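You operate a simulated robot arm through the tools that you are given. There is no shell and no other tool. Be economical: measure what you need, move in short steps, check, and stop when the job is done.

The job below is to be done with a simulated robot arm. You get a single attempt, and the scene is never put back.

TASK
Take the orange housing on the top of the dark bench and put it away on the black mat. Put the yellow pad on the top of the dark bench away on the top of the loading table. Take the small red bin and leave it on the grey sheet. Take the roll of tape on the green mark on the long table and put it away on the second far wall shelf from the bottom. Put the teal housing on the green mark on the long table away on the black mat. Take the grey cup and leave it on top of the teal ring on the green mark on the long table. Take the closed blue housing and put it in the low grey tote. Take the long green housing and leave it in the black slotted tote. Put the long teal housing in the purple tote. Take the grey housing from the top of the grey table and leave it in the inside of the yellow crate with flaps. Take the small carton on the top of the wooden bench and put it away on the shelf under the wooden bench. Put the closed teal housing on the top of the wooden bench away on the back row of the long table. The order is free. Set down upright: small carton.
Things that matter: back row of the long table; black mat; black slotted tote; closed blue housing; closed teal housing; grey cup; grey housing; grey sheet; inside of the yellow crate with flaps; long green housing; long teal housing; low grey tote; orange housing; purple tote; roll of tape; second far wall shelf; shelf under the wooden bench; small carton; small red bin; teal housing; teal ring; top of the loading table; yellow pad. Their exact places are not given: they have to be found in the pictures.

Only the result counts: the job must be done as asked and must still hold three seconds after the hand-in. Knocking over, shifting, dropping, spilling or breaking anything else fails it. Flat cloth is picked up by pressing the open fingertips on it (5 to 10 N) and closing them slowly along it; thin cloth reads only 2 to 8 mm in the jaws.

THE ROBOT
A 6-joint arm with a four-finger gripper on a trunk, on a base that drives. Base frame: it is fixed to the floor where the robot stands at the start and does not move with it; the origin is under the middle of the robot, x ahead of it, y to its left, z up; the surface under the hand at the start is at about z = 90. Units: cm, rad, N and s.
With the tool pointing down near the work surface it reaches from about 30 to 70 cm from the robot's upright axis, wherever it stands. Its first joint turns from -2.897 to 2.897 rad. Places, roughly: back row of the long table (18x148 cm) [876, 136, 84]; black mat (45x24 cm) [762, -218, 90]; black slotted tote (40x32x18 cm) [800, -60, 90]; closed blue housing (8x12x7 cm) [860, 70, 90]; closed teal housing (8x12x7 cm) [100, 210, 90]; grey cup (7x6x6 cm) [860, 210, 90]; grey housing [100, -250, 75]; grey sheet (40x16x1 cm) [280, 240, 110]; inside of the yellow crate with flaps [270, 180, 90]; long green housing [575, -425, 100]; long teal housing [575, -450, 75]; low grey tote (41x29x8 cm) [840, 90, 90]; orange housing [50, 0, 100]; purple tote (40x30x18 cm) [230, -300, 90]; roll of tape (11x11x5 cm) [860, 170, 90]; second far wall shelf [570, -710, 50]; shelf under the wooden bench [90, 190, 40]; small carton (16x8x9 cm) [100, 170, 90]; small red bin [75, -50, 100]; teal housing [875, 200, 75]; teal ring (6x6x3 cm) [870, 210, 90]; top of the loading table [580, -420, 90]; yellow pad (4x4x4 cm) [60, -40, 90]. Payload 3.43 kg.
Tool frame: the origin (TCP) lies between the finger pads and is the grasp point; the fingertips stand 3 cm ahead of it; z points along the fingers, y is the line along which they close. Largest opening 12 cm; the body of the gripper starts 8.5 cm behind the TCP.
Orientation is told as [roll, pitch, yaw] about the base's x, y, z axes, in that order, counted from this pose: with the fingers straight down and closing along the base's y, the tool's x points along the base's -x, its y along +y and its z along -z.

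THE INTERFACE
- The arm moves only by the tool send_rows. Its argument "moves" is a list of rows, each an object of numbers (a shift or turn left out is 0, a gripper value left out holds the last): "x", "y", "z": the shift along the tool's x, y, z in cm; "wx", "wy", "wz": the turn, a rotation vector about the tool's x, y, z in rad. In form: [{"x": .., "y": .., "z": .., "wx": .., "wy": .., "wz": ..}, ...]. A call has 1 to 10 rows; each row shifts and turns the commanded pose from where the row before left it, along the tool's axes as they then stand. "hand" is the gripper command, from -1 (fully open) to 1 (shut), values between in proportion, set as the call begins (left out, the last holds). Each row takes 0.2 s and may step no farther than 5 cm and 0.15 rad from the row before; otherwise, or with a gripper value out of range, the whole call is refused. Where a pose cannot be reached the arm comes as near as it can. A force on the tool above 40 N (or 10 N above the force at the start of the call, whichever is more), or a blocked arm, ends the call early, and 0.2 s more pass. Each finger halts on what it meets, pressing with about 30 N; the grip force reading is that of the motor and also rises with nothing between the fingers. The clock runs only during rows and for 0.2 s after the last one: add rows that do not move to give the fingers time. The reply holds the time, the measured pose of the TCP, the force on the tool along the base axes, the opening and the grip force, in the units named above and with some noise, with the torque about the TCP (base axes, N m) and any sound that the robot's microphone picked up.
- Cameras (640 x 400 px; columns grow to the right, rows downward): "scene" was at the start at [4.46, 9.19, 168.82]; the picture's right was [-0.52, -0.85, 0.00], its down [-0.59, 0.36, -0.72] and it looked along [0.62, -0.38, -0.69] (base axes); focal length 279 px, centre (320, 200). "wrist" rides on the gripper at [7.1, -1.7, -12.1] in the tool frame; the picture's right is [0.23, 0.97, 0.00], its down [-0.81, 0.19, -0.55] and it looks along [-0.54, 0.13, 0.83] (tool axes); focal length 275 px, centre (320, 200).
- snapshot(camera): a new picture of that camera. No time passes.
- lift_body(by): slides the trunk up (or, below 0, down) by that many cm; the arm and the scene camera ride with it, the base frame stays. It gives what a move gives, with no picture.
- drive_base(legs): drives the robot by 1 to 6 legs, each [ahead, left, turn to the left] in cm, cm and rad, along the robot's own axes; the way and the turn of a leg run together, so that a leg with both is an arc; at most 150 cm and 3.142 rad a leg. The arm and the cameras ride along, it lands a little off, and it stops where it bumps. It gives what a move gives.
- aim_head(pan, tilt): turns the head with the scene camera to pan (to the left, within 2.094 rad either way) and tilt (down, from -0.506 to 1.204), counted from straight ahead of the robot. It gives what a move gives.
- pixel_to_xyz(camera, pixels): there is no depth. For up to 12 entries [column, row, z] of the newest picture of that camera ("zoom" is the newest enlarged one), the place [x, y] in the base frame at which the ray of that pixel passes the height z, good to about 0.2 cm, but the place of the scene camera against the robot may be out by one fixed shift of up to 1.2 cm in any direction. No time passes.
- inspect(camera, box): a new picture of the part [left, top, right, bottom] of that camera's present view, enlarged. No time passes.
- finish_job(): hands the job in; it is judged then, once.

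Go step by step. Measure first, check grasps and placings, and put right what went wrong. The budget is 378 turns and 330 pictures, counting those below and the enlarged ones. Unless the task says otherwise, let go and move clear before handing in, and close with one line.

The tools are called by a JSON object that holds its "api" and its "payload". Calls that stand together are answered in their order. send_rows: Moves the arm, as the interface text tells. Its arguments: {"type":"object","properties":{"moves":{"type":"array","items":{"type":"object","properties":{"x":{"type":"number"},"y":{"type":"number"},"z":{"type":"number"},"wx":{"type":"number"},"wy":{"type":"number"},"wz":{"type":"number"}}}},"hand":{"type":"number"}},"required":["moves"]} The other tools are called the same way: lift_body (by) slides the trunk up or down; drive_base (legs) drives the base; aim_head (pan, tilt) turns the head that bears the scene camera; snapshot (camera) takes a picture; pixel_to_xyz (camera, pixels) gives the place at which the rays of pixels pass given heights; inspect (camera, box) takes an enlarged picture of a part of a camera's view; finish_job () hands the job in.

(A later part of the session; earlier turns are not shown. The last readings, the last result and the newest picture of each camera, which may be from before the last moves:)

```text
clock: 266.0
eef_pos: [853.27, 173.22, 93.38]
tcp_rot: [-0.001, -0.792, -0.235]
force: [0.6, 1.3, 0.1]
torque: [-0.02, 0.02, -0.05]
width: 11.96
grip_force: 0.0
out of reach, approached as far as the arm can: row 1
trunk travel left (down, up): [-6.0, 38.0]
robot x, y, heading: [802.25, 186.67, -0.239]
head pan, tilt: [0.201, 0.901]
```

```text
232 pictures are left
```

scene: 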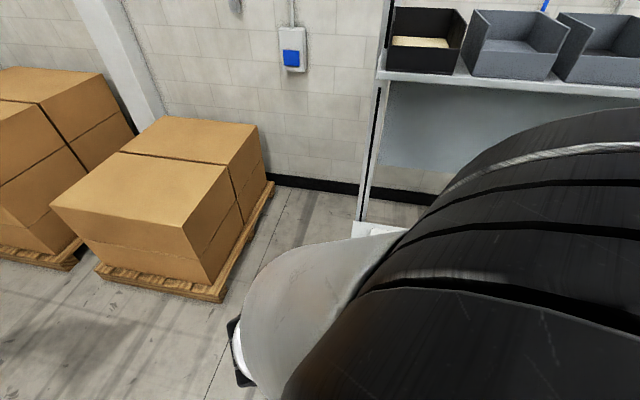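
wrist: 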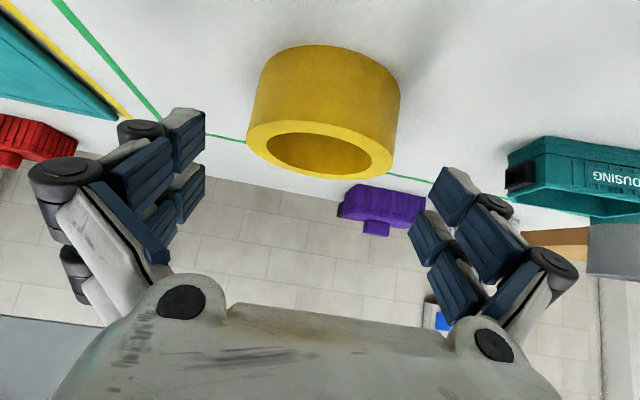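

The ring is centred between the open fingers. I advance the last 6 cm and close.

{"api": "send_rows", "payload": {"moves": [{"z": 2, "x": 0.3, "y": 0.1}, {"z": 2, "x": 0.3, "y": 0.1}, {"z": 2.1, "x": 0.3}]}}

{"api": "send_rows", "payload": {"moves": [{}, {}, {}, {}], "hand": 1}}

{"api": "snapshot", "payload": {"camera": "wrist"}}

```text
clock: 266.8
eef_pos: [857.11, 172.71, 88.47]
tcp_rot: [0.0, -0.793, -0.236]
force: [-0.2, 0.4, 0.3]
torque: [-0.01, 0.03, 0.01]
width: 11.99
grip_force: 0.0
trunk travel left (down, up): [-6.0, 38.0]
robot x, y, heading: [802.32, 186.59, -0.239]
head pan, tilt: [0.201, 0.901]
```

```text
clock: 267.8
eef_pos: [857.11, 172.76, 88.59]
tcp_rot: [-0.002, -0.79, -0.234]
force: [0.4, 0.3, 0.9]
torque: [-0.08, -0.07, -0.02]
width: 10.24
grip_force: 30.2
trunk travel left (down, up): [-6.0, 38.0]
robot x, y, heading: [802.28, 186.77, -0.235]
head pan, tilt: [0.201, 0.901]
```

```text
231 pictures are left
```

wrist: 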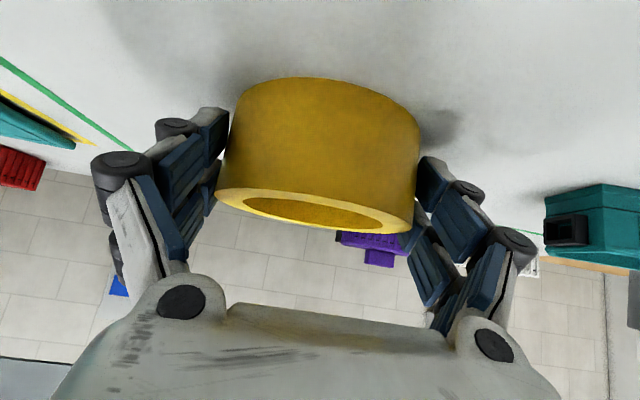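

Gripped at 10.2 cm. I lift it and raise the trunk.

{"api": "send_rows", "payload": {"moves": [{"x": -2, "z": -2}, {"x": -3.5, "z": -3.5}, {"x": -3.5, "z": -3.5}]}}

{"api": "lift_body", "payload": {"by": 24}}

{"api": "snapshot", "payload": {"camera": "wrist"}}

```text
clock: 268.6
eef_pos: [856.55, 172.65, 101.47]
tcp_rot: [0.0, -0.79, -0.236]
force: [-0.1, 0.2, -1.2]
torque: [-0.01, -0.01, 0.01]
width: 10.21
grip_force: 30.4
trunk travel left (down, up): [-6.0, 38.0]
robot x, y, heading: [802.13, 186.47, -0.236]
head pan, tilt: [0.201, 0.901]
```

```text
clock: 271.1
eef_pos: [856.72, 172.67, 125.34]
tcp_rot: [0.0, -0.791, -0.236]
force: [1.2, -0.4, -2.3]
torque: [-0.01, 0.03, 0.01]
width: 10.21
grip_force: 29.8
trunk travel left (down, up): [-30.0, 14.0]
robot x, y, heading: [802.16, 186.89, -0.239]
head pan, tilt: [0.201, 0.901]
```

```text
230 pictures are left
```

wrist: 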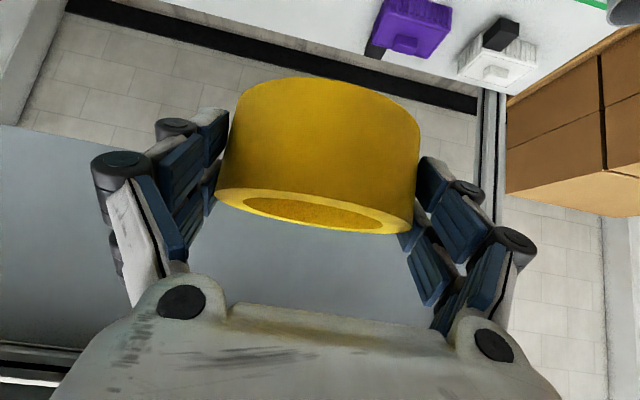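

The tape is held. I turn to face -v and drive the aisle in two stages, checking position in between.

{"api": "drive_base", "payload": {"legs": [[-5, 0, 0], [0, 0, -1.571], [140, 0, 0], [140, 0, 0]]}}

```text
clock: 288.8
eef_pos: [711.18, -132.27, 125.47]
tcp_rot: [0.0, -0.79, -1.831]
force: [1.1, -0.1, -2.6]
torque: [0.0, 0.0, 0.0]
width: 10.21
grip_force: 30.1
trunk travel left (down, up): [-30.0, 14.0]
robot x, y, heading: [726.51, -77.8, -1.833]
head pan, tilt: [0.201, 0.901]
```

{"api": "drive_base", "payload": {"legs": [[0, 10, 0.026], [140, 0, 0], [140, 0, 0]]}}

{"api": "aim_head", "payload": {"pan": 0.3, "tilt": 0.4}}

{"api": "snapshot", "payload": {"camera": "scene"}}

```text
clock: 302.9
eef_pos: [657.3, -403.8, 125.35]
tcp_rot: [0.0, -0.791, -1.82]
force: [-0.2, -0.4, -1.0]
torque: [0.0, 0.02, -0.02]
width: 10.24
grip_force: 30.0
trunk travel left (down, up): [-30.0, 14.0]
robot x, y, heading: [672.15, -349.36, -1.817]
head pan, tilt: [0.201, 0.901]
```

```text
clock: 303.9
eef_pos: [657.41, -403.59, 125.48]
tcp_rot: [0.0, -0.789, -1.819]
force: [-0.6, -0.1, -1.1]
torque: [0.02, -0.01, 0.02]
width: 10.2
grip_force: 30.2
trunk travel left (down, up): [-30.0, 14.0]
robot x, y, heading: [671.66, -349.13, -1.818]
head pan, tilt: [0.3, 0.4]
```

```text
229 pictures are left
```

scene: 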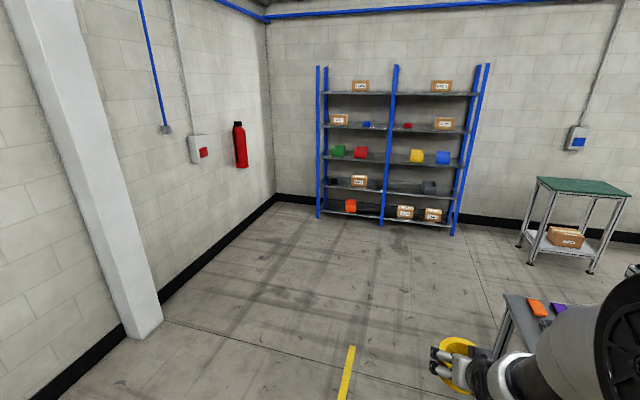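

The rack is ahead; shelf 2 from the bottom (row ~188) holds a carton and a dark object. I drive closer and look.

{"api": "drive_base", "payload": {"legs": [[130, 0, 0.01], [120, 0, 0]]}}

{"api": "aim_head", "payload": {"pan": 0.15, "tilt": 0.75}}

{"api": "snapshot", "payload": {"camera": "scene"}}

{"api": "snapshot", "payload": {"camera": "wrist"}}

```text
clock: 316.1
eef_pos: [593.52, -645.28, 125.4]
tcp_rot: [0.0, -0.79, -1.832]
force: [0.3, -0.7, -1.9]
torque: [0.05, -0.01, -0.01]
width: 10.19
grip_force: 29.6
trunk travel left (down, up): [-30.0, 14.0]
robot x, y, heading: [608.82, -591.08, -1.831]
head pan, tilt: [0.3, 0.4]
```

```text
clock: 316.9
eef_pos: [593.58, -645.19, 125.27]
tcp_rot: [-0.001, -0.789, -1.833]
force: [0.3, 0.5, -1.6]
torque: [-0.01, 0.02, 0.0]
width: 10.22
grip_force: 30.3
trunk travel left (down, up): [-30.0, 14.0]
robot x, y, heading: [609.1, -590.62, -1.829]
head pan, tilt: [0.15, 0.75]
```

```text
228 pictures are left
```

scene: 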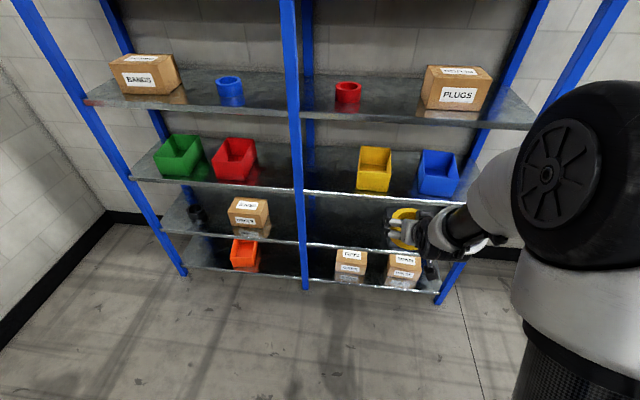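

```text
227 pictures are left
```

wrist: 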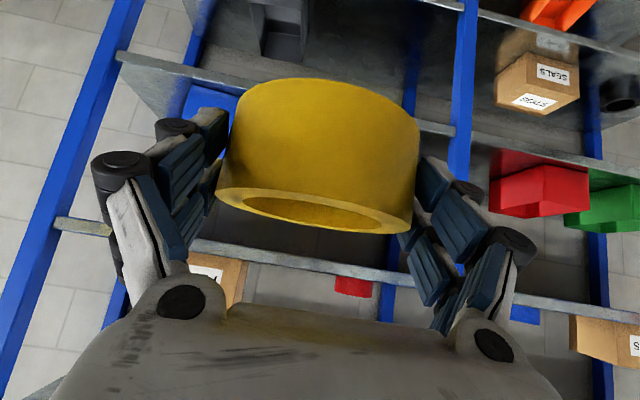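

{"api": "pixel_to_xyz", "payload": {"camera": "scene", "pixels": [[300, 243, 50], [300, 243, 55], [165, 231, 50], [385, 253, 50], [300, 192, 90], [135, 180, 90], [460, 203, 90], [305, 285, 0], [250, 227, 50], [232, 225, 50]]}}

{"api": "inspect", "payload": {"camera": "scene", "box": [140, 130, 480, 310]}}

```text
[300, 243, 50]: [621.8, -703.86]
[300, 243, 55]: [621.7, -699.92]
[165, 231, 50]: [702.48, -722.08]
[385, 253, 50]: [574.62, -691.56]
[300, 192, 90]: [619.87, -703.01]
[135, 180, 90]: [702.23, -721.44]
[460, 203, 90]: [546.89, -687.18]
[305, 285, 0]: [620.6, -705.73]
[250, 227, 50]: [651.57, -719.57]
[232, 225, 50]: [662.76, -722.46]
```

```text
1.88 times, centred on (310, 220) of scene
```

zoom: 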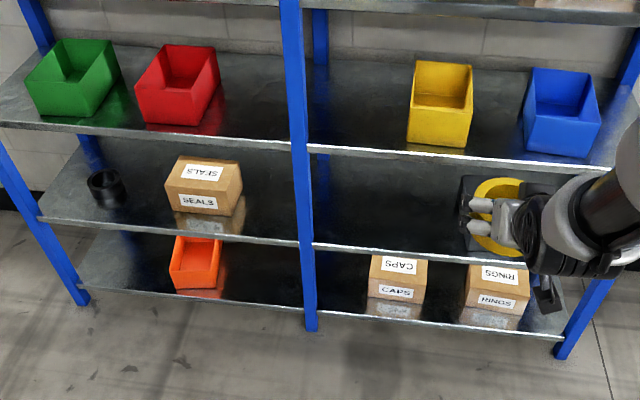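

Shelf 2 is at z 50, shelf 3 at z 90, and the front edge at room v -537. I'll place the tape left of the dark bin in the right bay. First I lower trunk and arm out here.

{"api": "drive_base", "payload": {"legs": [[0, 17, 0.022]]}}

{"api": "lift_body", "payload": {"by": -30}}

{"api": "send_rows", "payload": {"moves": [{"x": 3.5, "z": 3.5}, {"x": 3.5, "z": 3.5}, {"x": 3.5, "z": 3.5}, {"x": 3.5, "z": 3.5}, {"x": 3.5, "z": 3.5}, {"x": 3.5, "z": 3.5}]}}

```text
clock: 318.4
eef_pos: [610.93, -649.56, 125.36]
tcp_rot: [-0.002, -0.791, -1.811]
force: [0.0, -0.2, -0.6]
torque: [0.04, 0.05, -0.07]
width: 10.25
grip_force: 30.4
trunk travel left (down, up): [-30.0, 14.0]
robot x, y, heading: [624.91, -595.2, -1.811]
head pan, tilt: [0.15, 0.75]
```

```text
clock: 321.4
eef_pos: [610.9, -649.64, 95.48]
tcp_rot: [0.001, -0.79, -1.811]
force: [0.4, 0.2, -1.5]
torque: [-0.01, -0.02, 0.0]
width: 10.21
grip_force: 30.1
trunk travel left (down, up): [0.0, 44.0]
robot x, y, heading: [625.02, -595.2, -1.809]
head pan, tilt: [0.15, 0.75]
```

```text
clock: 322.8
eef_pos: [610.9, -649.93, 65.81]
tcp_rot: [0.001, -0.792, -1.813]
force: [0.0, -0.1, -0.6]
torque: [0.02, -0.02, -0.01]
width: 10.22
grip_force: 29.7
trunk travel left (down, up): [0.0, 44.0]
robot x, y, heading: [625.0, -594.73, -1.812]
head pan, tilt: [0.15, 0.75]
```

{"api": "drive_base", "payload": {"legs": [[35, 0, 0]]}}

{"api": "snapshot", "payload": {"camera": "scene"}}

{"api": "snapshot", "payload": {"camera": "wrist"}}

```text
clock: 325.0
eef_pos: [602.59, -683.93, 65.89]
tcp_rot: [0.001, -0.79, -1.813]
force: [0.3, 0.4, -1.9]
torque: [0.03, 0.0, 0.02]
width: 10.25
grip_force: 29.6
trunk travel left (down, up): [0.0, 44.0]
robot x, y, heading: [616.79, -629.19, -1.81]
head pan, tilt: [0.15, 0.75]
```

```text
225 pictures are left
```

scene: 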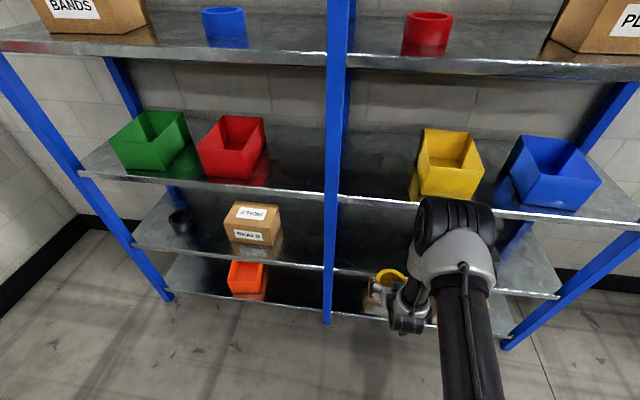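

```text
224 pictures are left
```

wrist: 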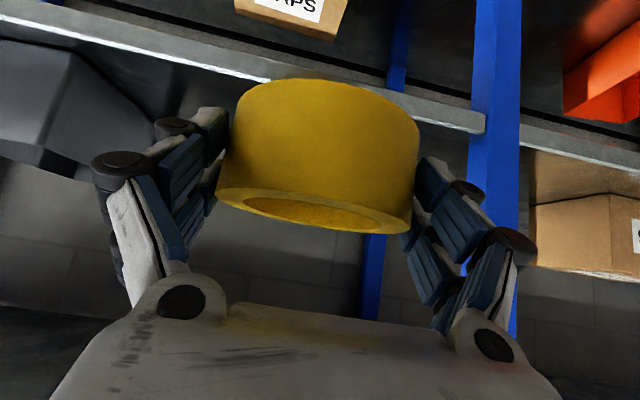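

{"api": "pixel_to_xyz", "payload": {"camera": "wrist", "pixels": [[155, 118, 50], [60, 60, 62], [150, 75, 50], [485, 125, 50], [300, 83, 50], [155, 118, 60]]}}

{"api": "inspect", "payload": {"camera": "wrist", "box": [0, 30, 240, 180]}}

```text
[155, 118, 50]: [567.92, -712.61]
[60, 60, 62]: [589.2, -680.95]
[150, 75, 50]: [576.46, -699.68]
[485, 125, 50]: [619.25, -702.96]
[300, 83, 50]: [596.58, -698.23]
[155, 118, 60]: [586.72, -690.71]
```

```text
2.67 times, centred on (120, 105) of wrist
```

zoom: 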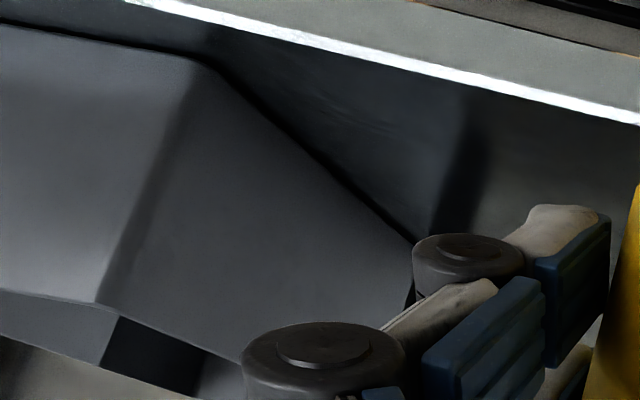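

There's about 19 cm of clearance to the dark bin and 13 cm to the post. I lower to 57 and drive in.

{"api": "send_rows", "payload": {"moves": [{"x": 3.2, "z": 3.2}, {"x": 2.9, "z": 2.9}]}}

{"api": "drive_base", "payload": {"legs": [[12, 0, 0]]}}

{"api": "snapshot", "payload": {"camera": "scene"}}

{"api": "snapshot", "payload": {"camera": "wrist"}}

```text
clock: 325.6
eef_pos: [602.52, -683.94, 57.34]
tcp_rot: [0.001, -0.79, -1.81]
force: [0.9, 0.2, -1.0]
torque: [0.03, -0.05, 0.0]
width: 10.22
grip_force: 30.2
trunk travel left (down, up): [0.0, 44.0]
robot x, y, heading: [616.74, -629.34, -1.809]
head pan, tilt: [0.15, 0.75]
```

```text
clock: 326.9
eef_pos: [599.62, -695.57, 57.42]
tcp_rot: [0.0, -0.791, -1.811]
force: [-0.6, 0.1, -1.0]
torque: [0.04, -0.02, -0.01]
width: 10.24
grip_force: 30.1
trunk travel left (down, up): [0.0, 44.0]
robot x, y, heading: [614.17, -640.93, -1.813]
head pan, tilt: [0.15, 0.75]
```

```text
222 pictures are left
```

scene: 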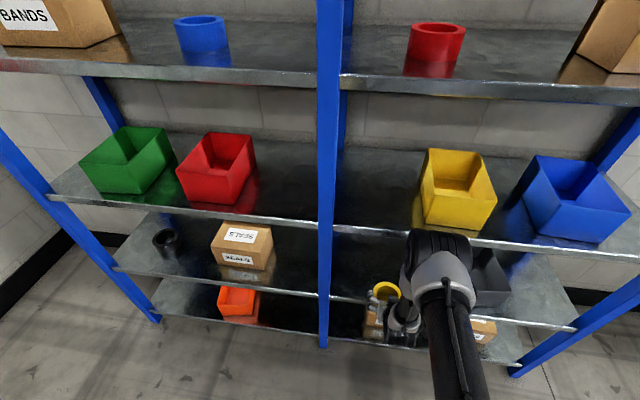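

```text
221 pictures are left
```

wrist: 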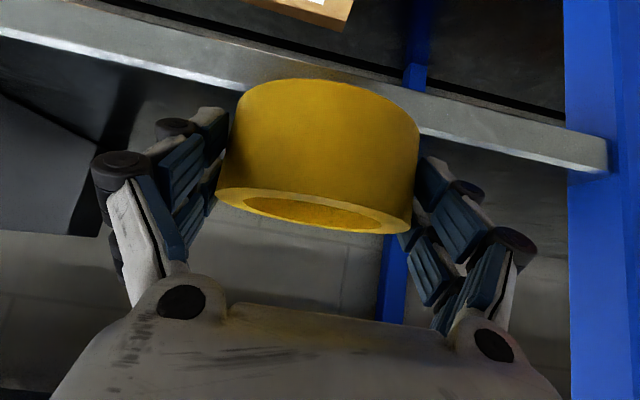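

I extend the arm rather than drive, keeping the elbow away from shelf 3.

{"api": "send_rows", "payload": {"moves": [{"x": -1.76, "z": 1.78}, {"x": -1.76, "z": 1.78}, {"x": -1.76, "z": 1.78}, {"x": -1.4, "z": 1.42}]}}

{"api": "snapshot", "payload": {"camera": "wrist"}}

{"api": "snapshot", "payload": {"camera": "scene"}}

```text
clock: 327.9
eef_pos: [597.26, -704.97, 57.35]
tcp_rot: [-0.001, -0.789, -1.812]
force: [0.9, 0.0, -2.0]
torque: [0.0, 0.01, 0.01]
width: 10.21
grip_force: 29.9
trunk travel left (down, up): [0.0, 44.0]
robot x, y, heading: [613.95, -640.66, -1.81]
head pan, tilt: [0.15, 0.75]
```

```text
220 pictures are left
```

wrist: 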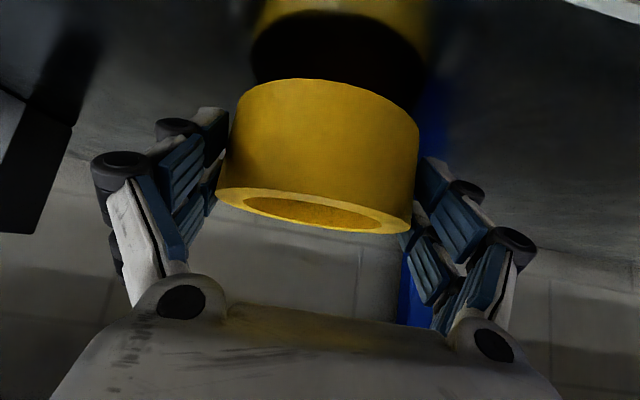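

```text
219 pictures are left
```

scene: 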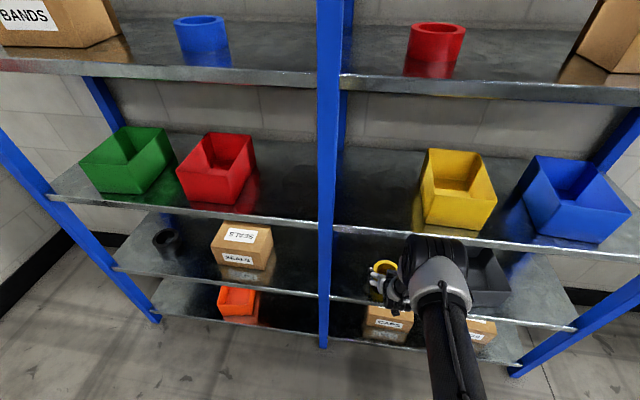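

The tape is over the shelf (its reflection is visible). I lower to contact.

{"api": "send_rows", "payload": {"moves": [{"x": 0.7, "z": 0.7}, {"x": 0.7, "z": 0.7}, {"x": 0.35, "z": 0.35}, {"x": 0.28, "z": 0.28}, {"x": 0.28, "z": 0.28}, {"x": 0.28, "z": 0.28}]}}

```text
clock: 329.1
eef_pos: [597.12, -705.49, 54.97]
tcp_rot: [0.0, -0.809, -1.813]
force: [1.1, 7.2, 19.1]
torque: [0.47, -0.11, 0.05]
width: 10.27
grip_force: 29.6
trunk travel left (down, up): [0.0, 44.0]
robot x, y, heading: [613.64, -640.92, -1.809]
head pan, tilt: [0.15, 0.75]
stopped in row 6: the force on the tool passed its limit at 45 N (the readings are from after the stop); the commanded pose is now the measured one
```

{"api": "send_rows", "payload": {"moves": [{"x": -0.15, "z": -0.15}, {}, {}], "hand": -1}}

{"api": "send_rows", "payload": {"moves": [{"z": -2}, {"z": -3}, {"z": -3}, {"x": 2, "z": -2}, {"x": 2, "z": -2}, {"x": 2, "z": -2}]}}

{"api": "snapshot", "payload": {"camera": "wrist"}}

```text
clock: 329.9
eef_pos: [597.14, -705.33, 54.85]
tcp_rot: [0.0, -0.801, -1.812]
force: [0.0, -0.8, -0.2]
torque: [-0.03, 0.02, -0.01]
width: 12.02
grip_force: 0.0
trunk travel left (down, up): [0.0, 44.0]
robot x, y, heading: [614.01, -640.96, -1.809]
head pan, tilt: [0.15, 0.75]
```

```text
clock: 331.3
eef_pos: [600.68, -691.46, 60.23]
tcp_rot: [0.001, -0.802, -1.813]
force: [1.0, 0.6, 0.2]
torque: [0.01, 0.01, -0.02]
width: 12.0
grip_force: 0.3
trunk travel left (down, up): [0.0, 44.0]
robot x, y, heading: [613.78, -640.87, -1.812]
head pan, tilt: [0.15, 0.75]
```

```text
218 pictures are left
```

wrist: 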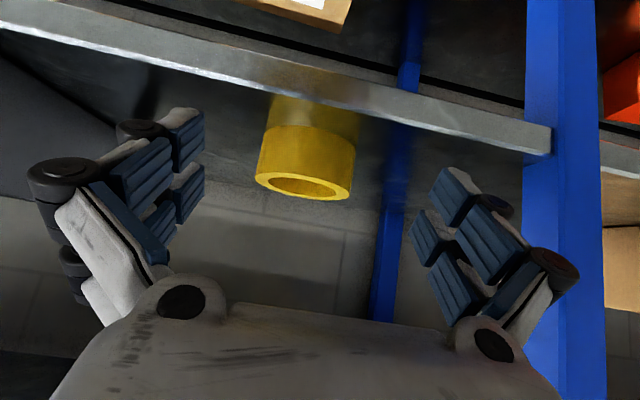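

The tape rests on shelf 2. I back away, raise and level the tool, and return to the loading table for the long teal housing.

{"api": "drive_base", "payload": {"legs": [[-40, 0, 0]]}}

{"api": "lift_body", "payload": {"by": 40}}

{"api": "send_rows", "payload": {"moves": [{"x": -3, "z": -3}, {"x": -3, "z": -3}, {"wy": 0.14}, {"wy": 0.14}, {"wy": 0.14}, {"wy": 0.14}, {"wy": 0.14}, {"wy": 0.1}, {"z": -5}, {"z": -5}], "hand": 0}}

{"api": "drive_base", "payload": {"legs": [[-138, 10, 0], [0, 0, -1.571]]}}

{"api": "snapshot", "payload": {"camera": "wrist"}}

```text
clock: 333.9
eef_pos: [610.11, -651.75, 60.25]
tcp_rot: [-0.001, -0.802, -1.821]
force: [-0.1, 0.0, 0.0]
torque: [-0.01, -0.02, -0.01]
width: 11.98
grip_force: 0.1
trunk travel left (down, up): [0.0, 44.0]
robot x, y, heading: [623.7, -601.16, -1.821]
head pan, tilt: [0.15, 0.75]
```

```text
clock: 337.7
eef_pos: [610.08, -651.72, 100.25]
tcp_rot: [0.0, -0.801, -1.821]
force: [-0.1, 0.5, -0.5]
torque: [0.04, 0.05, 0.0]
width: 11.98
grip_force: 0.0
trunk travel left (down, up): [-40.0, 4.0]
robot x, y, heading: [623.61, -600.84, -1.821]
head pan, tilt: [0.15, 0.75]
```

```text
clock: 339.9
eef_pos: [610.13, -651.46, 118.81]
tcp_rot: [0.001, 0.0, -1.821]
force: [-0.3, -0.7, -0.5]
torque: [-0.03, 0.02, 0.02]
width: 6.01
grip_force: 0.1
trunk travel left (down, up): [-40.0, 4.0]
robot x, y, heading: [624.01, -601.01, -1.824]
head pan, tilt: [0.15, 0.75]
```

```text
clock: 350.7
eef_pos: [617.39, -454.37, 118.86]
tcp_rot: [-0.001, -0.003, 2.913]
force: [-0.8, 0.1, -1.2]
torque: [-0.01, 0.0, 0.02]
width: 5.98
grip_force: 0.1
trunk travel left (down, up): [-40.0, 4.0]
robot x, y, heading: [667.92, -466.73, 2.912]
head pan, tilt: [0.15, 0.75]
```

```text
217 pictures are left
```

wrist: 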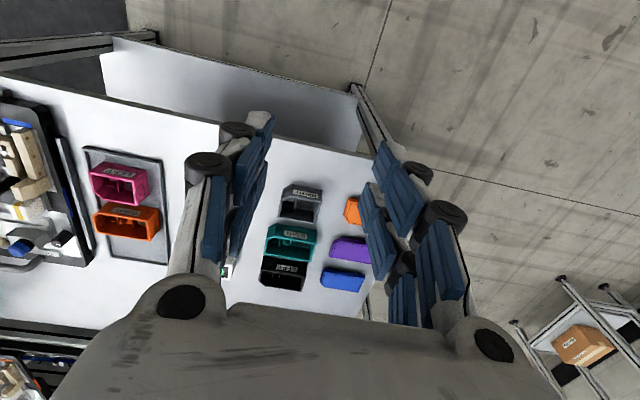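

{"api": "inspect", "payload": {"camera": "wrist", "box": [230, 170, 380, 300]}}

{"api": "pixel_to_xyz", "payload": {"camera": "wrist", "pixels": [[292, 243, 90.5], [266, 252, 90.5], [316, 243, 90.5]]}}

```text
3.08 times, centred on (305, 235) of wrist
```

zoom: 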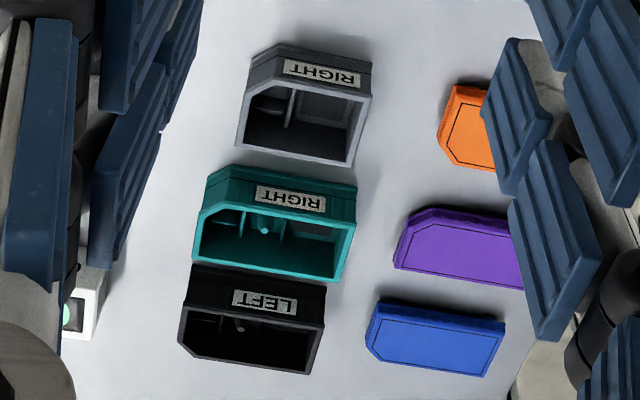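

```text
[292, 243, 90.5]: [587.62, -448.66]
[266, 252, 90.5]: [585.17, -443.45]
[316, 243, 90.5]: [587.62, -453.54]
```

{"api": "drive_base", "payload": {"legs": [[22, 0, 0]]}}

{"api": "send_rows", "payload": {"moves": [{"x": 4}, {"z": 5}], "hand": -1}}

{"api": "inspect", "payload": {"camera": "wrist", "box": [200, 20, 440, 200]}}

```text
clock: 352.4
eef_pos: [596.38, -449.42, 118.79]
tcp_rot: [0.0, -0.002, 2.913]
force: [-0.3, 0.2, 0.9]
torque: [-0.01, -0.05, 0.01]
width: 6.01
grip_force: 0.1
trunk travel left (down, up): [-40.0, 4.0]
robot x, y, heading: [646.91, -461.87, 2.912]
head pan, tilt: [0.15, 0.75]
```

```text
clock: 353.0
eef_pos: [599.94, -450.33, 113.84]
tcp_rot: [-0.001, -0.001, 2.913]
force: [-1.0, 0.5, 0.4]
torque: [-0.01, -0.12, 0.03]
width: 10.26
grip_force: 0.0
trunk travel left (down, up): [-40.0, 4.0]
robot x, y, heading: [647.06, -462.35, 2.916]
head pan, tilt: [0.15, 0.75]
```

```text
2.22 times, centred on (320, 110) of wrist
```

zoom: 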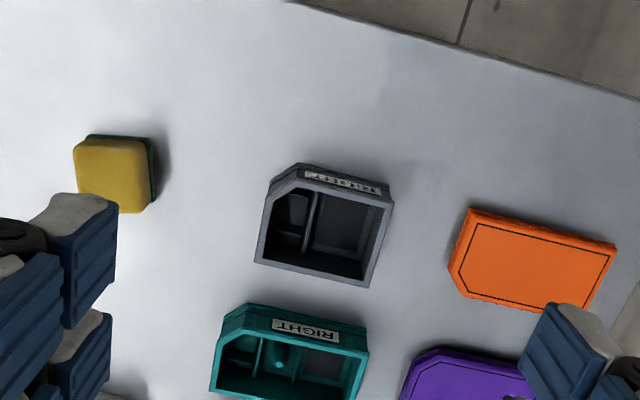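

{"api": "send_rows", "payload": {"moves": [{"x": -4}, {"x": -4}, {"z": 3}]}}

{"api": "inspect", "payload": {"camera": "wrist", "box": [200, 60, 440, 240]}}

```text
clock: 353.8
eef_pos: [592.39, -448.59, 110.72]
tcp_rot: [-0.001, -0.001, 2.912]
force: [0.0, 0.4, 0.4]
torque: [-0.01, 0.0, 0.0]
width: 12.0
grip_force: 0.0
trunk travel left (down, up): [-40.0, 4.0]
robot x, y, heading: [647.11, -462.29, 2.913]
head pan, tilt: [0.15, 0.75]
```

```text
2.22 times, centred on (320, 150) of wrist
```

zoom: 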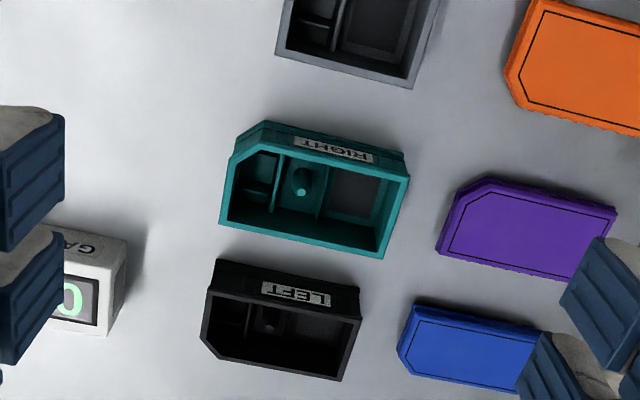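

{"api": "pixel_to_xyz", "payload": {"camera": "zoom", "pixels": [[228, 165, 91], [268, 140, 91], [408, 176, 91], [382, 258, 91], [220, 222, 91], [440, 215, 88.5], [500, 180, 88.5]]}}

```text
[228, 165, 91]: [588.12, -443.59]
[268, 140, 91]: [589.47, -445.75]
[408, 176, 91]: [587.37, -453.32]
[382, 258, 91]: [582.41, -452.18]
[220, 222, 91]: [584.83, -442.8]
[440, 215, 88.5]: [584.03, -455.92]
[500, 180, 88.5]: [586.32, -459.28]
```

The long teal housing's rim is 9.7×5.1 cm, centred near (585.8,-448). I grip it lengthwise, where its ends are free.

{"api": "send_rows", "payload": {"moves": [{"x": -3.2, "y": 0.48}, {"x": -3.2, "y": 0.48}, {"z": 5}, {"z": 5}, {"z": 3}]}}

{"api": "snapshot", "payload": {"camera": "wrist"}}

```text
clock: 355.0
eef_pos: [585.9, -447.95, 97.57]
tcp_rot: [0.0, -0.002, 2.913]
force: [0.3, 0.2, 0.6]
torque: [-0.01, -0.02, 0.0]
width: 11.99
grip_force: 0.1
trunk travel left (down, up): [-40.0, 4.0]
robot x, y, heading: [646.95, -462.02, 2.914]
head pan, tilt: [0.15, 0.75]
```

```text
213 pictures are left
```

wrist: 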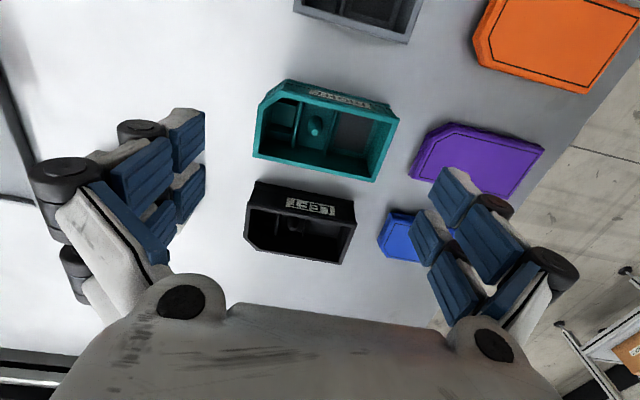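

{"api": "send_rows", "payload": {"moves": [{"x": 0.4, "y": 0.25}, {"z": 3}], "hand": -0.85}}

{"api": "snapshot", "payload": {"camera": "wrist"}}

```text
clock: 355.6
eef_pos: [586.22, -448.32, 94.83]
tcp_rot: [0.001, -0.001, 2.911]
force: [-0.9, -0.2, 0.0]
torque: [-0.01, -0.01, -0.01]
width: 11.08
grip_force: 0.1
trunk travel left (down, up): [-40.0, 4.0]
robot x, y, heading: [646.93, -461.95, 2.91]
head pan, tilt: [0.15, 0.75]
```

```text
212 pictures are left
```

wrist: 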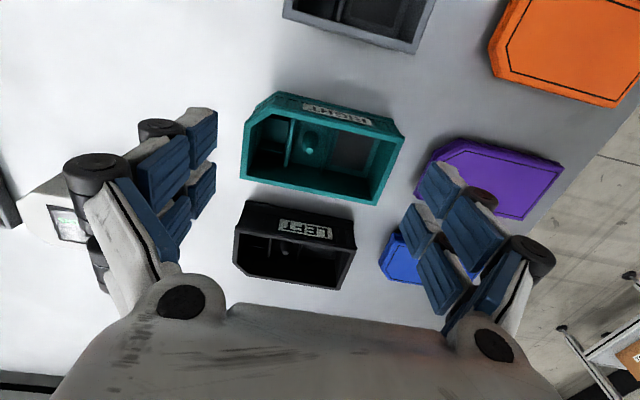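

{"api": "send_rows", "payload": {"moves": [{"z": 1.5}, {"z": 1.5}, {"z": 1.1}]}}

{"api": "send_rows", "payload": {"moves": [{}, {}, {}], "hand": 1}}

{"api": "send_rows", "payload": {"moves": [{"z": -3}, {"z": -5}, {"z": -5}]}}

{"api": "snapshot", "payload": {"camera": "wrist"}}

```text
clock: 356.4
eef_pos: [586.27, -448.53, 90.64]
tcp_rot: [0.0, -0.001, 2.914]
force: [-0.9, -0.2, 0.4]
torque: [0.05, -0.01, -0.03]
width: 11.12
grip_force: 0.1
trunk travel left (down, up): [-40.0, 4.0]
robot x, y, heading: [647.14, -461.95, 2.913]
head pan, tilt: [0.15, 0.75]
```

```text
clock: 357.2
eef_pos: [586.3, -448.41, 90.71]
tcp_rot: [0.0, -0.003, 2.911]
force: [0.2, 0.1, 1.3]
torque: [0.12, -0.06, -0.02]
width: 9.98
grip_force: 30.3
trunk travel left (down, up): [-40.0, 4.0]
robot x, y, heading: [647.18, -461.97, 2.916]
head pan, tilt: [0.15, 0.75]
```

```text
clock: 358.0
eef_pos: [586.31, -448.33, 103.61]
tcp_rot: [0.0, -0.001, 2.913]
force: [0.9, -0.1, -2.2]
torque: [0.01, 0.02, 0.0]
width: 9.95
grip_force: 30.1
trunk travel left (down, up): [-40.0, 4.0]
robot x, y, heading: [646.9, -462.0, 2.913]
head pan, tilt: [0.15, 0.75]
```

```text
211 pictures are left
```

wrist: 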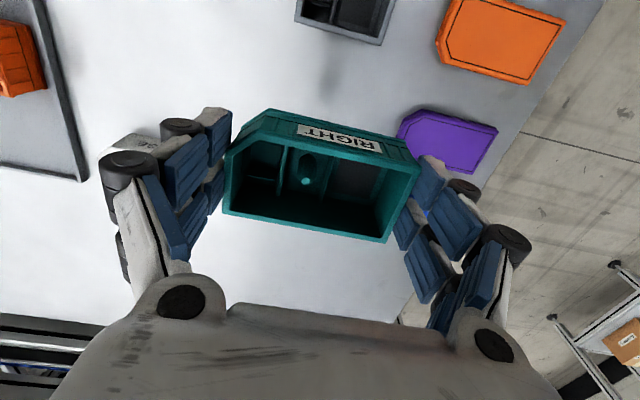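

Long teal housing held (9.95 cm). I raise, pull in, and go back around the conveyor end toward the purple tote.

{"api": "send_rows", "payload": {"moves": [{"z": -5}, {"z": -5}, {"z": -5}, {"z": -5}, {"z": -5}, {"x": 5}, {"x": 5}]}}

{"api": "drive_base", "payload": {"legs": [[0, 126, 0], [143, 0, -0.01], [143, 0, 0]]}}

```text
clock: 359.6
eef_pos: [596.2, -450.71, 128.69]
tcp_rot: [0.001, -0.002, 2.913]
force: [0.2, 0.2, -1.6]
torque: [0.01, 0.06, -0.01]
width: 9.95
grip_force: 30.2
trunk travel left (down, up): [-40.0, 4.0]
robot x, y, heading: [646.88, -461.66, 2.914]
head pan, tilt: [0.15, 0.75]
```

```text
clock: 379.4
eef_pos: [290.51, -495.05, 128.68]
tcp_rot: [0.0, -0.001, 2.851]
force: [-0.2, 1.0, -1.7]
torque: [0.01, -0.02, 0.01]
width: 9.95
grip_force: 29.8
trunk travel left (down, up): [-40.0, 4.0]
robot x, y, heading: [340.52, -509.72, 2.851]
head pan, tilt: [0.15, 0.75]
```

{"api": "drive_base", "payload": {"legs": [[0, 0, 0.055], [0, -70, 0], [150, 0, 0], [0, 0, -1.571]]}}

{"api": "aim_head", "payload": {"pan": 0.2, "tilt": 0.75}}

{"api": "snapshot", "payload": {"camera": "scene"}}

{"api": "snapshot", "payload": {"camera": "wrist"}}

```text
clock: 394.6
eef_pos: [220.78, -354.06, 128.59]
tcp_rot: [0.0, -0.002, 1.347]
force: [-0.5, -0.8, -1.4]
torque: [0.03, 0.01, -0.01]
width: 9.97
grip_force: 30.0
trunk travel left (down, up): [-40.0, 4.0]
robot x, y, heading: [209.41, -405.35, 1.35]
head pan, tilt: [0.15, 0.75]
```

```text
clock: 395.3
eef_pos: [220.74, -354.15, 128.73]
tcp_rot: [-0.001, 0.0, 1.348]
force: [0.4, 0.6, -0.8]
torque: [0.0, -0.01, 0.01]
width: 9.95
grip_force: 30.1
trunk travel left (down, up): [-40.0, 4.0]
robot x, y, heading: [209.34, -405.02, 1.347]
head pan, tilt: [0.201, 0.75]
```

```text
210 pictures are left
```

scene: 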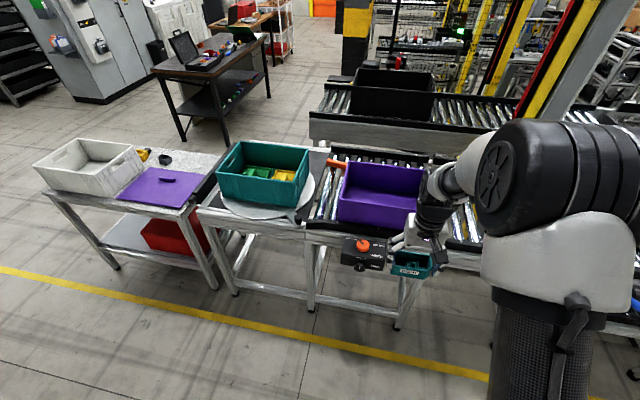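

```text
209 pictures are left
```

wrist: 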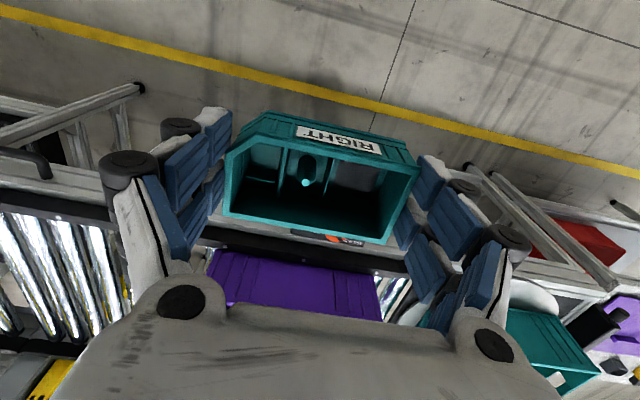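

{"api": "pixel_to_xyz", "payload": {"camera": "scene", "pixels": [[337, 197, 104], [350, 163, 104], [422, 168, 104], [418, 210, 104], [380, 200, 88], [362, 240, 90], [340, 224, 86], [305, 310, 0], [397, 326, 0], [300, 232, 86]]}}

{"api": "inspect", "payload": {"camera": "scene", "box": [280, 130, 500, 290]}}

```text
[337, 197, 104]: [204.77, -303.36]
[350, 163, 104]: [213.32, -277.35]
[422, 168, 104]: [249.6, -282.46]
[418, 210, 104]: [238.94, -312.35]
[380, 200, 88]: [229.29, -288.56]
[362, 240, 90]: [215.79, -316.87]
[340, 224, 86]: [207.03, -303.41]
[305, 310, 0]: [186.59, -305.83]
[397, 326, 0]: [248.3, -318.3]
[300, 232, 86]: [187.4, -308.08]
```

```text
2.50 times, centred on (390, 210) of scene
```

zoom: 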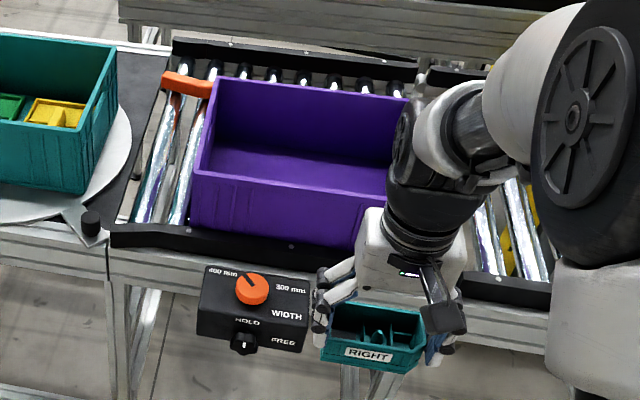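

The tote's rim spans about (205…250, -277…-312). I drive up to it.

{"api": "drive_base", "payload": {"legs": [[0, 8, -0.012], [43, 0, 0]]}}

{"api": "send_rows", "payload": {"moves": [{"x": -5}, {"x": -5}]}}

{"api": "snapshot", "payload": {"camera": "wrist"}}

{"api": "snapshot", "payload": {"camera": "scene"}}

```text
clock: 398.6
eef_pos: [224.15, -310.62, 128.63]
tcp_rot: [0.0, -0.001, 1.326]
force: [-0.1, 0.5, -1.4]
torque: [-0.02, 0.01, 0.03]
width: 9.95
grip_force: 29.9
trunk travel left (down, up): [-40.0, 4.0]
robot x, y, heading: [211.73, -361.32, 1.325]
head pan, tilt: [0.201, 0.75]
```

```text
clock: 399.2
eef_pos: [226.54, -300.66, 128.49]
tcp_rot: [-0.001, 0.002, 1.327]
force: [-0.4, 0.6, -0.5]
torque: [-0.09, 0.02, 0.02]
width: 9.97
grip_force: 30.0
trunk travel left (down, up): [-40.0, 4.0]
robot x, y, heading: [211.82, -361.22, 1.326]
head pan, tilt: [0.201, 0.75]
```

```text
207 pictures are left
```

wrist: 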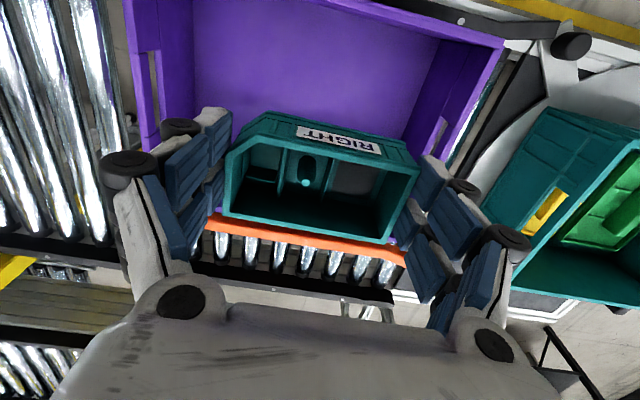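

```text
206 pictures are left
```

scene: 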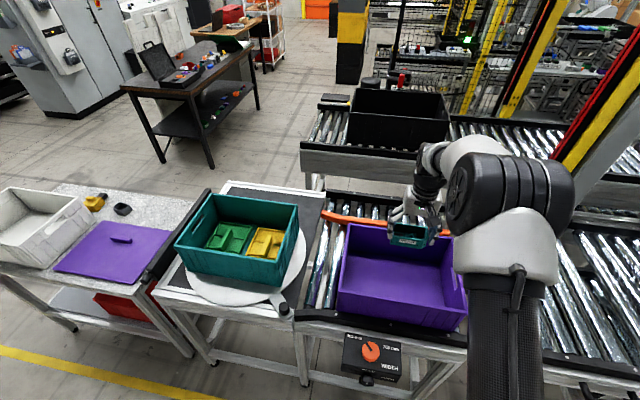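

The tool axis points inside the tote. I lower it.

{"api": "lift_body", "payload": {"by": -28}}

{"api": "snapshot", "payload": {"camera": "wrist"}}

```text
clock: 402.0
eef_pos: [226.4, -300.85, 100.58]
tcp_rot: [0.0, -0.001, 1.325]
force: [0.0, -0.4, -1.8]
torque: [-0.02, 0.01, 0.0]
width: 9.96
grip_force: 30.1
trunk travel left (down, up): [-12.0, 32.0]
robot x, y, heading: [212.15, -361.65, 1.329]
head pan, tilt: [0.201, 0.75]
```

```text
205 pictures are left
```

wrist: 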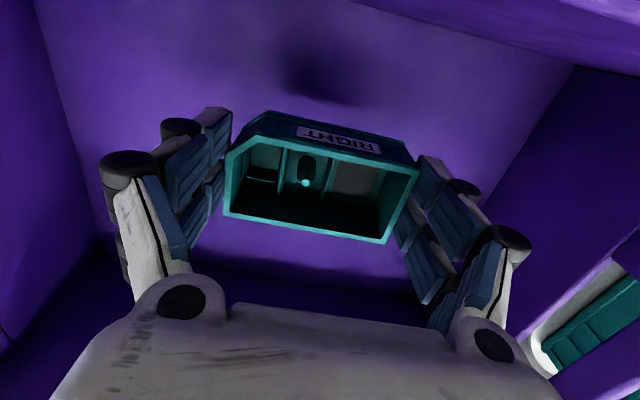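

{"api": "send_rows", "payload": {"moves": [{"z": 3}, {"z": 2}, {"z": 1}, {"z": 0.6}, {"z": 0.5}, {"z": 0.5}, {"z": 0.4}, {"z": 0.4}]}}

```text
clock: 403.1
eef_pos: [226.88, -300.31, 94.51]
tcp_rot: [-0.003, -0.014, 1.328]
force: [1.2, 0.7, 13.7]
torque: [-1.37, 0.23, 0.03]
width: 9.97
grip_force: 30.0
trunk travel left (down, up): [-12.0, 32.0]
robot x, y, heading: [211.81, -361.54, 1.328]
head pan, tilt: [0.201, 0.75]
stopped in row 5: the force on the tool passed its limit at 45 N (the readings are from after the stop); the commanded pose is now the measured one
```

{"api": "snapshot", "payload": {"camera": "wrist"}}

{"api": "snapshot", "payload": {"camera": "scene"}}

```text
204 pictures are left
```

wrist: 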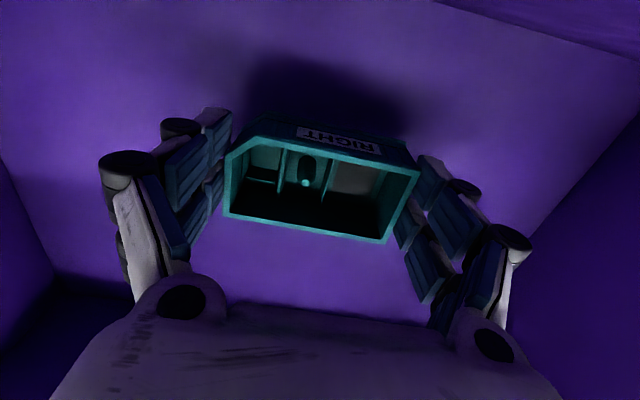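

```text
203 pictures are left
```

scene: 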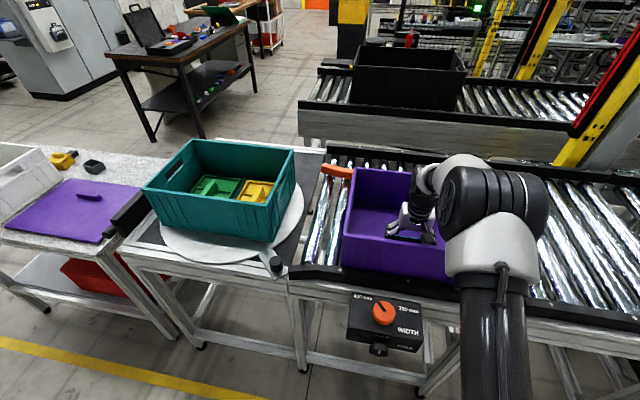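

The torque says the contact is about 10 cm toward me: the wrist camera touched the tote's near rim, not the floor. I raise, move 6 cm deeper and lower again.

{"api": "send_rows", "payload": {"moves": [{"z": -2.5}, {"x": -3}, {"x": -3}, {"z": 2.5}, {"z": 1}, {"z": 0.6}, {"z": 0.5}, {"z": 0.5}]}}

```text
clock: 404.9
eef_pos: [228.17, -294.59, 92.09]
tcp_rot: [0.001, -0.015, 1.327]
force: [0.1, -1.3, 25.2]
torque: [0.2, -0.24, 0.04]
width: 9.98
grip_force: 30.2
trunk travel left (down, up): [-12.0, 32.0]
robot x, y, heading: [212.01, -361.57, 1.325]
head pan, tilt: [0.201, 0.75]
```

Now it's a clean floor contact (92.1, small torque). I release and rise.

{"api": "send_rows", "payload": {"moves": [{"z": -0.3}, {}, {}], "hand": -0.95}}

{"api": "send_rows", "payload": {"moves": [{"z": -4}, {"z": -5}, {"z": -5}, {"z": -5}, {"z": -5}, {"z": -5}]}}

{"api": "snapshot", "payload": {"camera": "wrist"}}

```text
clock: 405.7
eef_pos: [228.23, -294.52, 91.83]
tcp_rot: [0.0, -0.009, 1.326]
force: [0.6, -0.7, 0.0]
torque: [0.01, -0.01, 0.02]
width: 11.71
grip_force: 0.1
trunk travel left (down, up): [-12.0, 32.0]
robot x, y, heading: [212.14, -361.54, 1.328]
head pan, tilt: [0.201, 0.75]
```

```text
clock: 407.1
eef_pos: [227.81, -296.45, 120.61]
tcp_rot: [0.001, -0.009, 1.326]
force: [-0.3, -0.9, 0.2]
torque: [0.07, -0.02, -0.02]
width: 11.72
grip_force: 0.4
out of reach, approached as far as the arm can: row 6
trunk travel left (down, up): [-12.0, 32.0]
robot x, y, heading: [211.95, -361.32, 1.326]
head pan, tilt: [0.201, 0.75]
```

```text
202 pictures are left
```

wrist: 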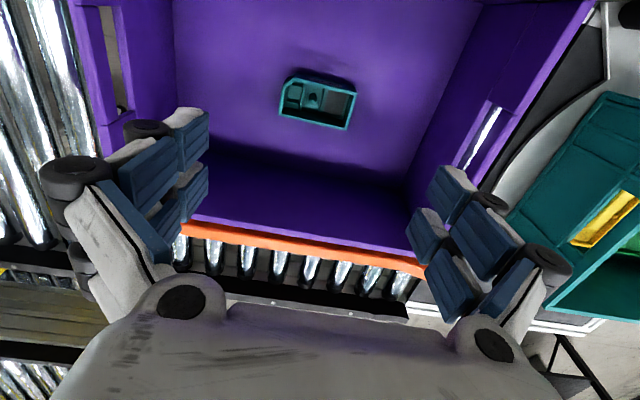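

The long teal housing is in the purple tote. Next is the grey housing on the grey table; I look left.

{"api": "send_rows", "payload": {"moves": [{"x": 5}, {"x": 5}, {"x": 5}], "hand": 0}}

{"api": "aim_head", "payload": {"pan": 0.9, "tilt": 0.6}}

{"api": "snapshot", "payload": {"camera": "scene"}}

{"api": "pixel_to_xyz", "payload": {"camera": "scene", "pixels": [[320, 200, 75]]}}

```text
clock: 407.9
eef_pos: [227.86, -296.32, 120.43]
tcp_rot: [0.0, -0.01, 1.326]
force: [0.5, -0.5, 0.2]
torque: [-0.02, 0.01, 0.0]
width: 6.04
grip_force: 0.3
out of reach, approached as far as the arm can: row 1, 2, 3
trunk travel left (down, up): [-12.0, 32.0]
robot x, y, heading: [211.94, -361.6, 1.329]
head pan, tilt: [0.201, 0.75]
```

```text
clock: 409.0
eef_pos: [227.95, -296.37, 120.52]
tcp_rot: [0.0, -0.011, 1.327]
force: [0.1, -1.3, 0.3]
torque: [0.01, -0.02, -0.04]
width: 6.0
grip_force: 0.0
trunk travel left (down, up): [-12.0, 32.0]
robot x, y, heading: [211.79, -361.42, 1.33]
head pan, tilt: [0.901, 0.6]
```

```text
201 pictures are left
```

scene: 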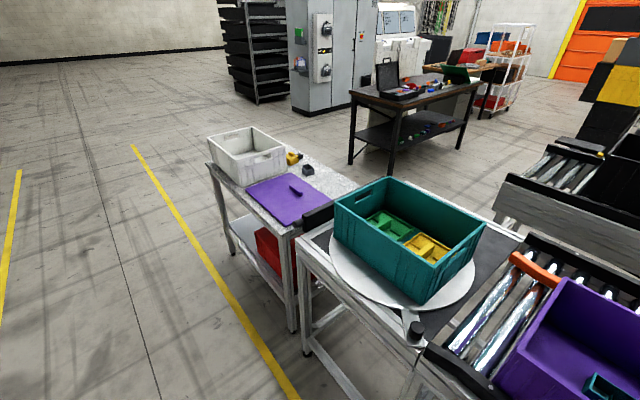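

```text
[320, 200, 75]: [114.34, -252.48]
```

{"api": "pixel_to_xyz", "payload": {"camera": "scene", "pixels": [[308, 170, 78], [292, 158, 78], [280, 232, 78], [245, 187, 78], [208, 163, 78], [355, 185, 78], [293, 330, 0], [229, 252, 0]]}}

{"api": "inspect", "payload": {"camera": "scene", "box": [190, 110, 370, 240]}}

```text
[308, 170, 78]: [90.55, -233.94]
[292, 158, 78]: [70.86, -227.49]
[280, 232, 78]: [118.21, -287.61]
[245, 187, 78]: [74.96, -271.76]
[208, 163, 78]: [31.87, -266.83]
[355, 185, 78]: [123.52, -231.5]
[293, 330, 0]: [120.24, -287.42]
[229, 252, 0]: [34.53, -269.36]
```

```text
3.08 times, centred on (280, 175) of scene
```

zoom: 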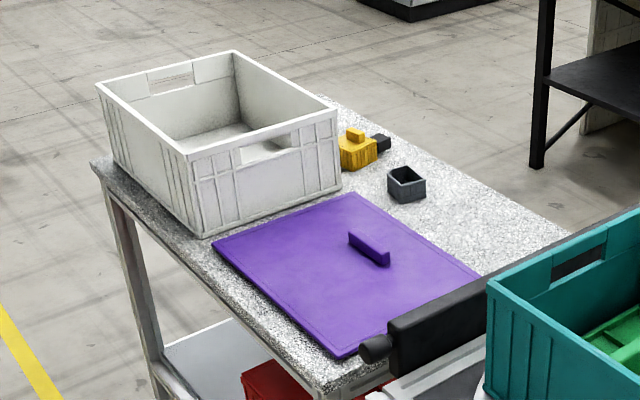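

The grey housing (zoom (405,183)) sits at about (90.5,-234), nearest the table's far side, so I'll take it from there. First I retract the arm.

{"api": "send_rows", "payload": {"moves": [{"z": 3}, {"x": 4}, {"x": 4}, {"x": 4}, {"x": 4}]}}

```text
clock: 410.2
eef_pos: [228.13, -295.55, 117.75]
tcp_rot: [-0.001, -0.009, 1.326]
force: [-0.2, 0.3, 0.7]
torque: [-0.03, 0.03, -0.02]
width: 5.99
grip_force: 0.0
out of reach, approached as far as the arm can: row 1, 2, 3, 4, 5
trunk travel left (down, up): [-12.0, 32.0]
robot x, y, heading: [212.1, -361.6, 1.328]
head pan, tilt: [0.901, 0.6]
```

{"api": "send_rows", "payload": {"moves": [{"x": -4}, {"x": -4}, {"x": -4}, {"x": -4}, {"z": 3}]}}

{"api": "lift_body", "payload": {"by": 20}}

{"api": "send_rows", "payload": {"moves": [{"x": 3}, {}]}}

```text
clock: 411.4
eef_pos: [228.32, -294.86, 113.6]
tcp_rot: [0.001, -0.012, 1.325]
force: [-0.4, -0.2, -0.1]
torque: [-0.02, 0.0, 0.03]
width: 5.96
grip_force: 0.1
out of reach, approached as far as the arm can: row 1, 2, 3, 4
trunk travel left (down, up): [-12.0, 32.0]
robot x, y, heading: [212.12, -360.84, 1.33]
head pan, tilt: [0.901, 0.6]
```

```text
clock: 413.6
eef_pos: [228.31, -294.94, 133.66]
tcp_rot: [-0.003, -0.01, 1.328]
force: [-0.2, 0.8, 0.3]
torque: [0.02, 0.0, 0.0]
width: 6.01
grip_force: 0.1
trunk travel left (down, up): [-32.0, 12.0]
robot x, y, heading: [211.57, -361.14, 1.329]
head pan, tilt: [0.901, 0.6]
```

```text
clock: 414.2
eef_pos: [227.74, -297.55, 133.65]
tcp_rot: [-0.001, -0.007, 1.327]
force: [-0.6, 1.0, -0.9]
torque: [-0.05, -0.01, 0.03]
width: 6.0
grip_force: 0.0
trunk travel left (down, up): [-32.0, 12.0]
robot x, y, heading: [211.95, -361.33, 1.324]
head pan, tilt: [0.901, 0.6]
```

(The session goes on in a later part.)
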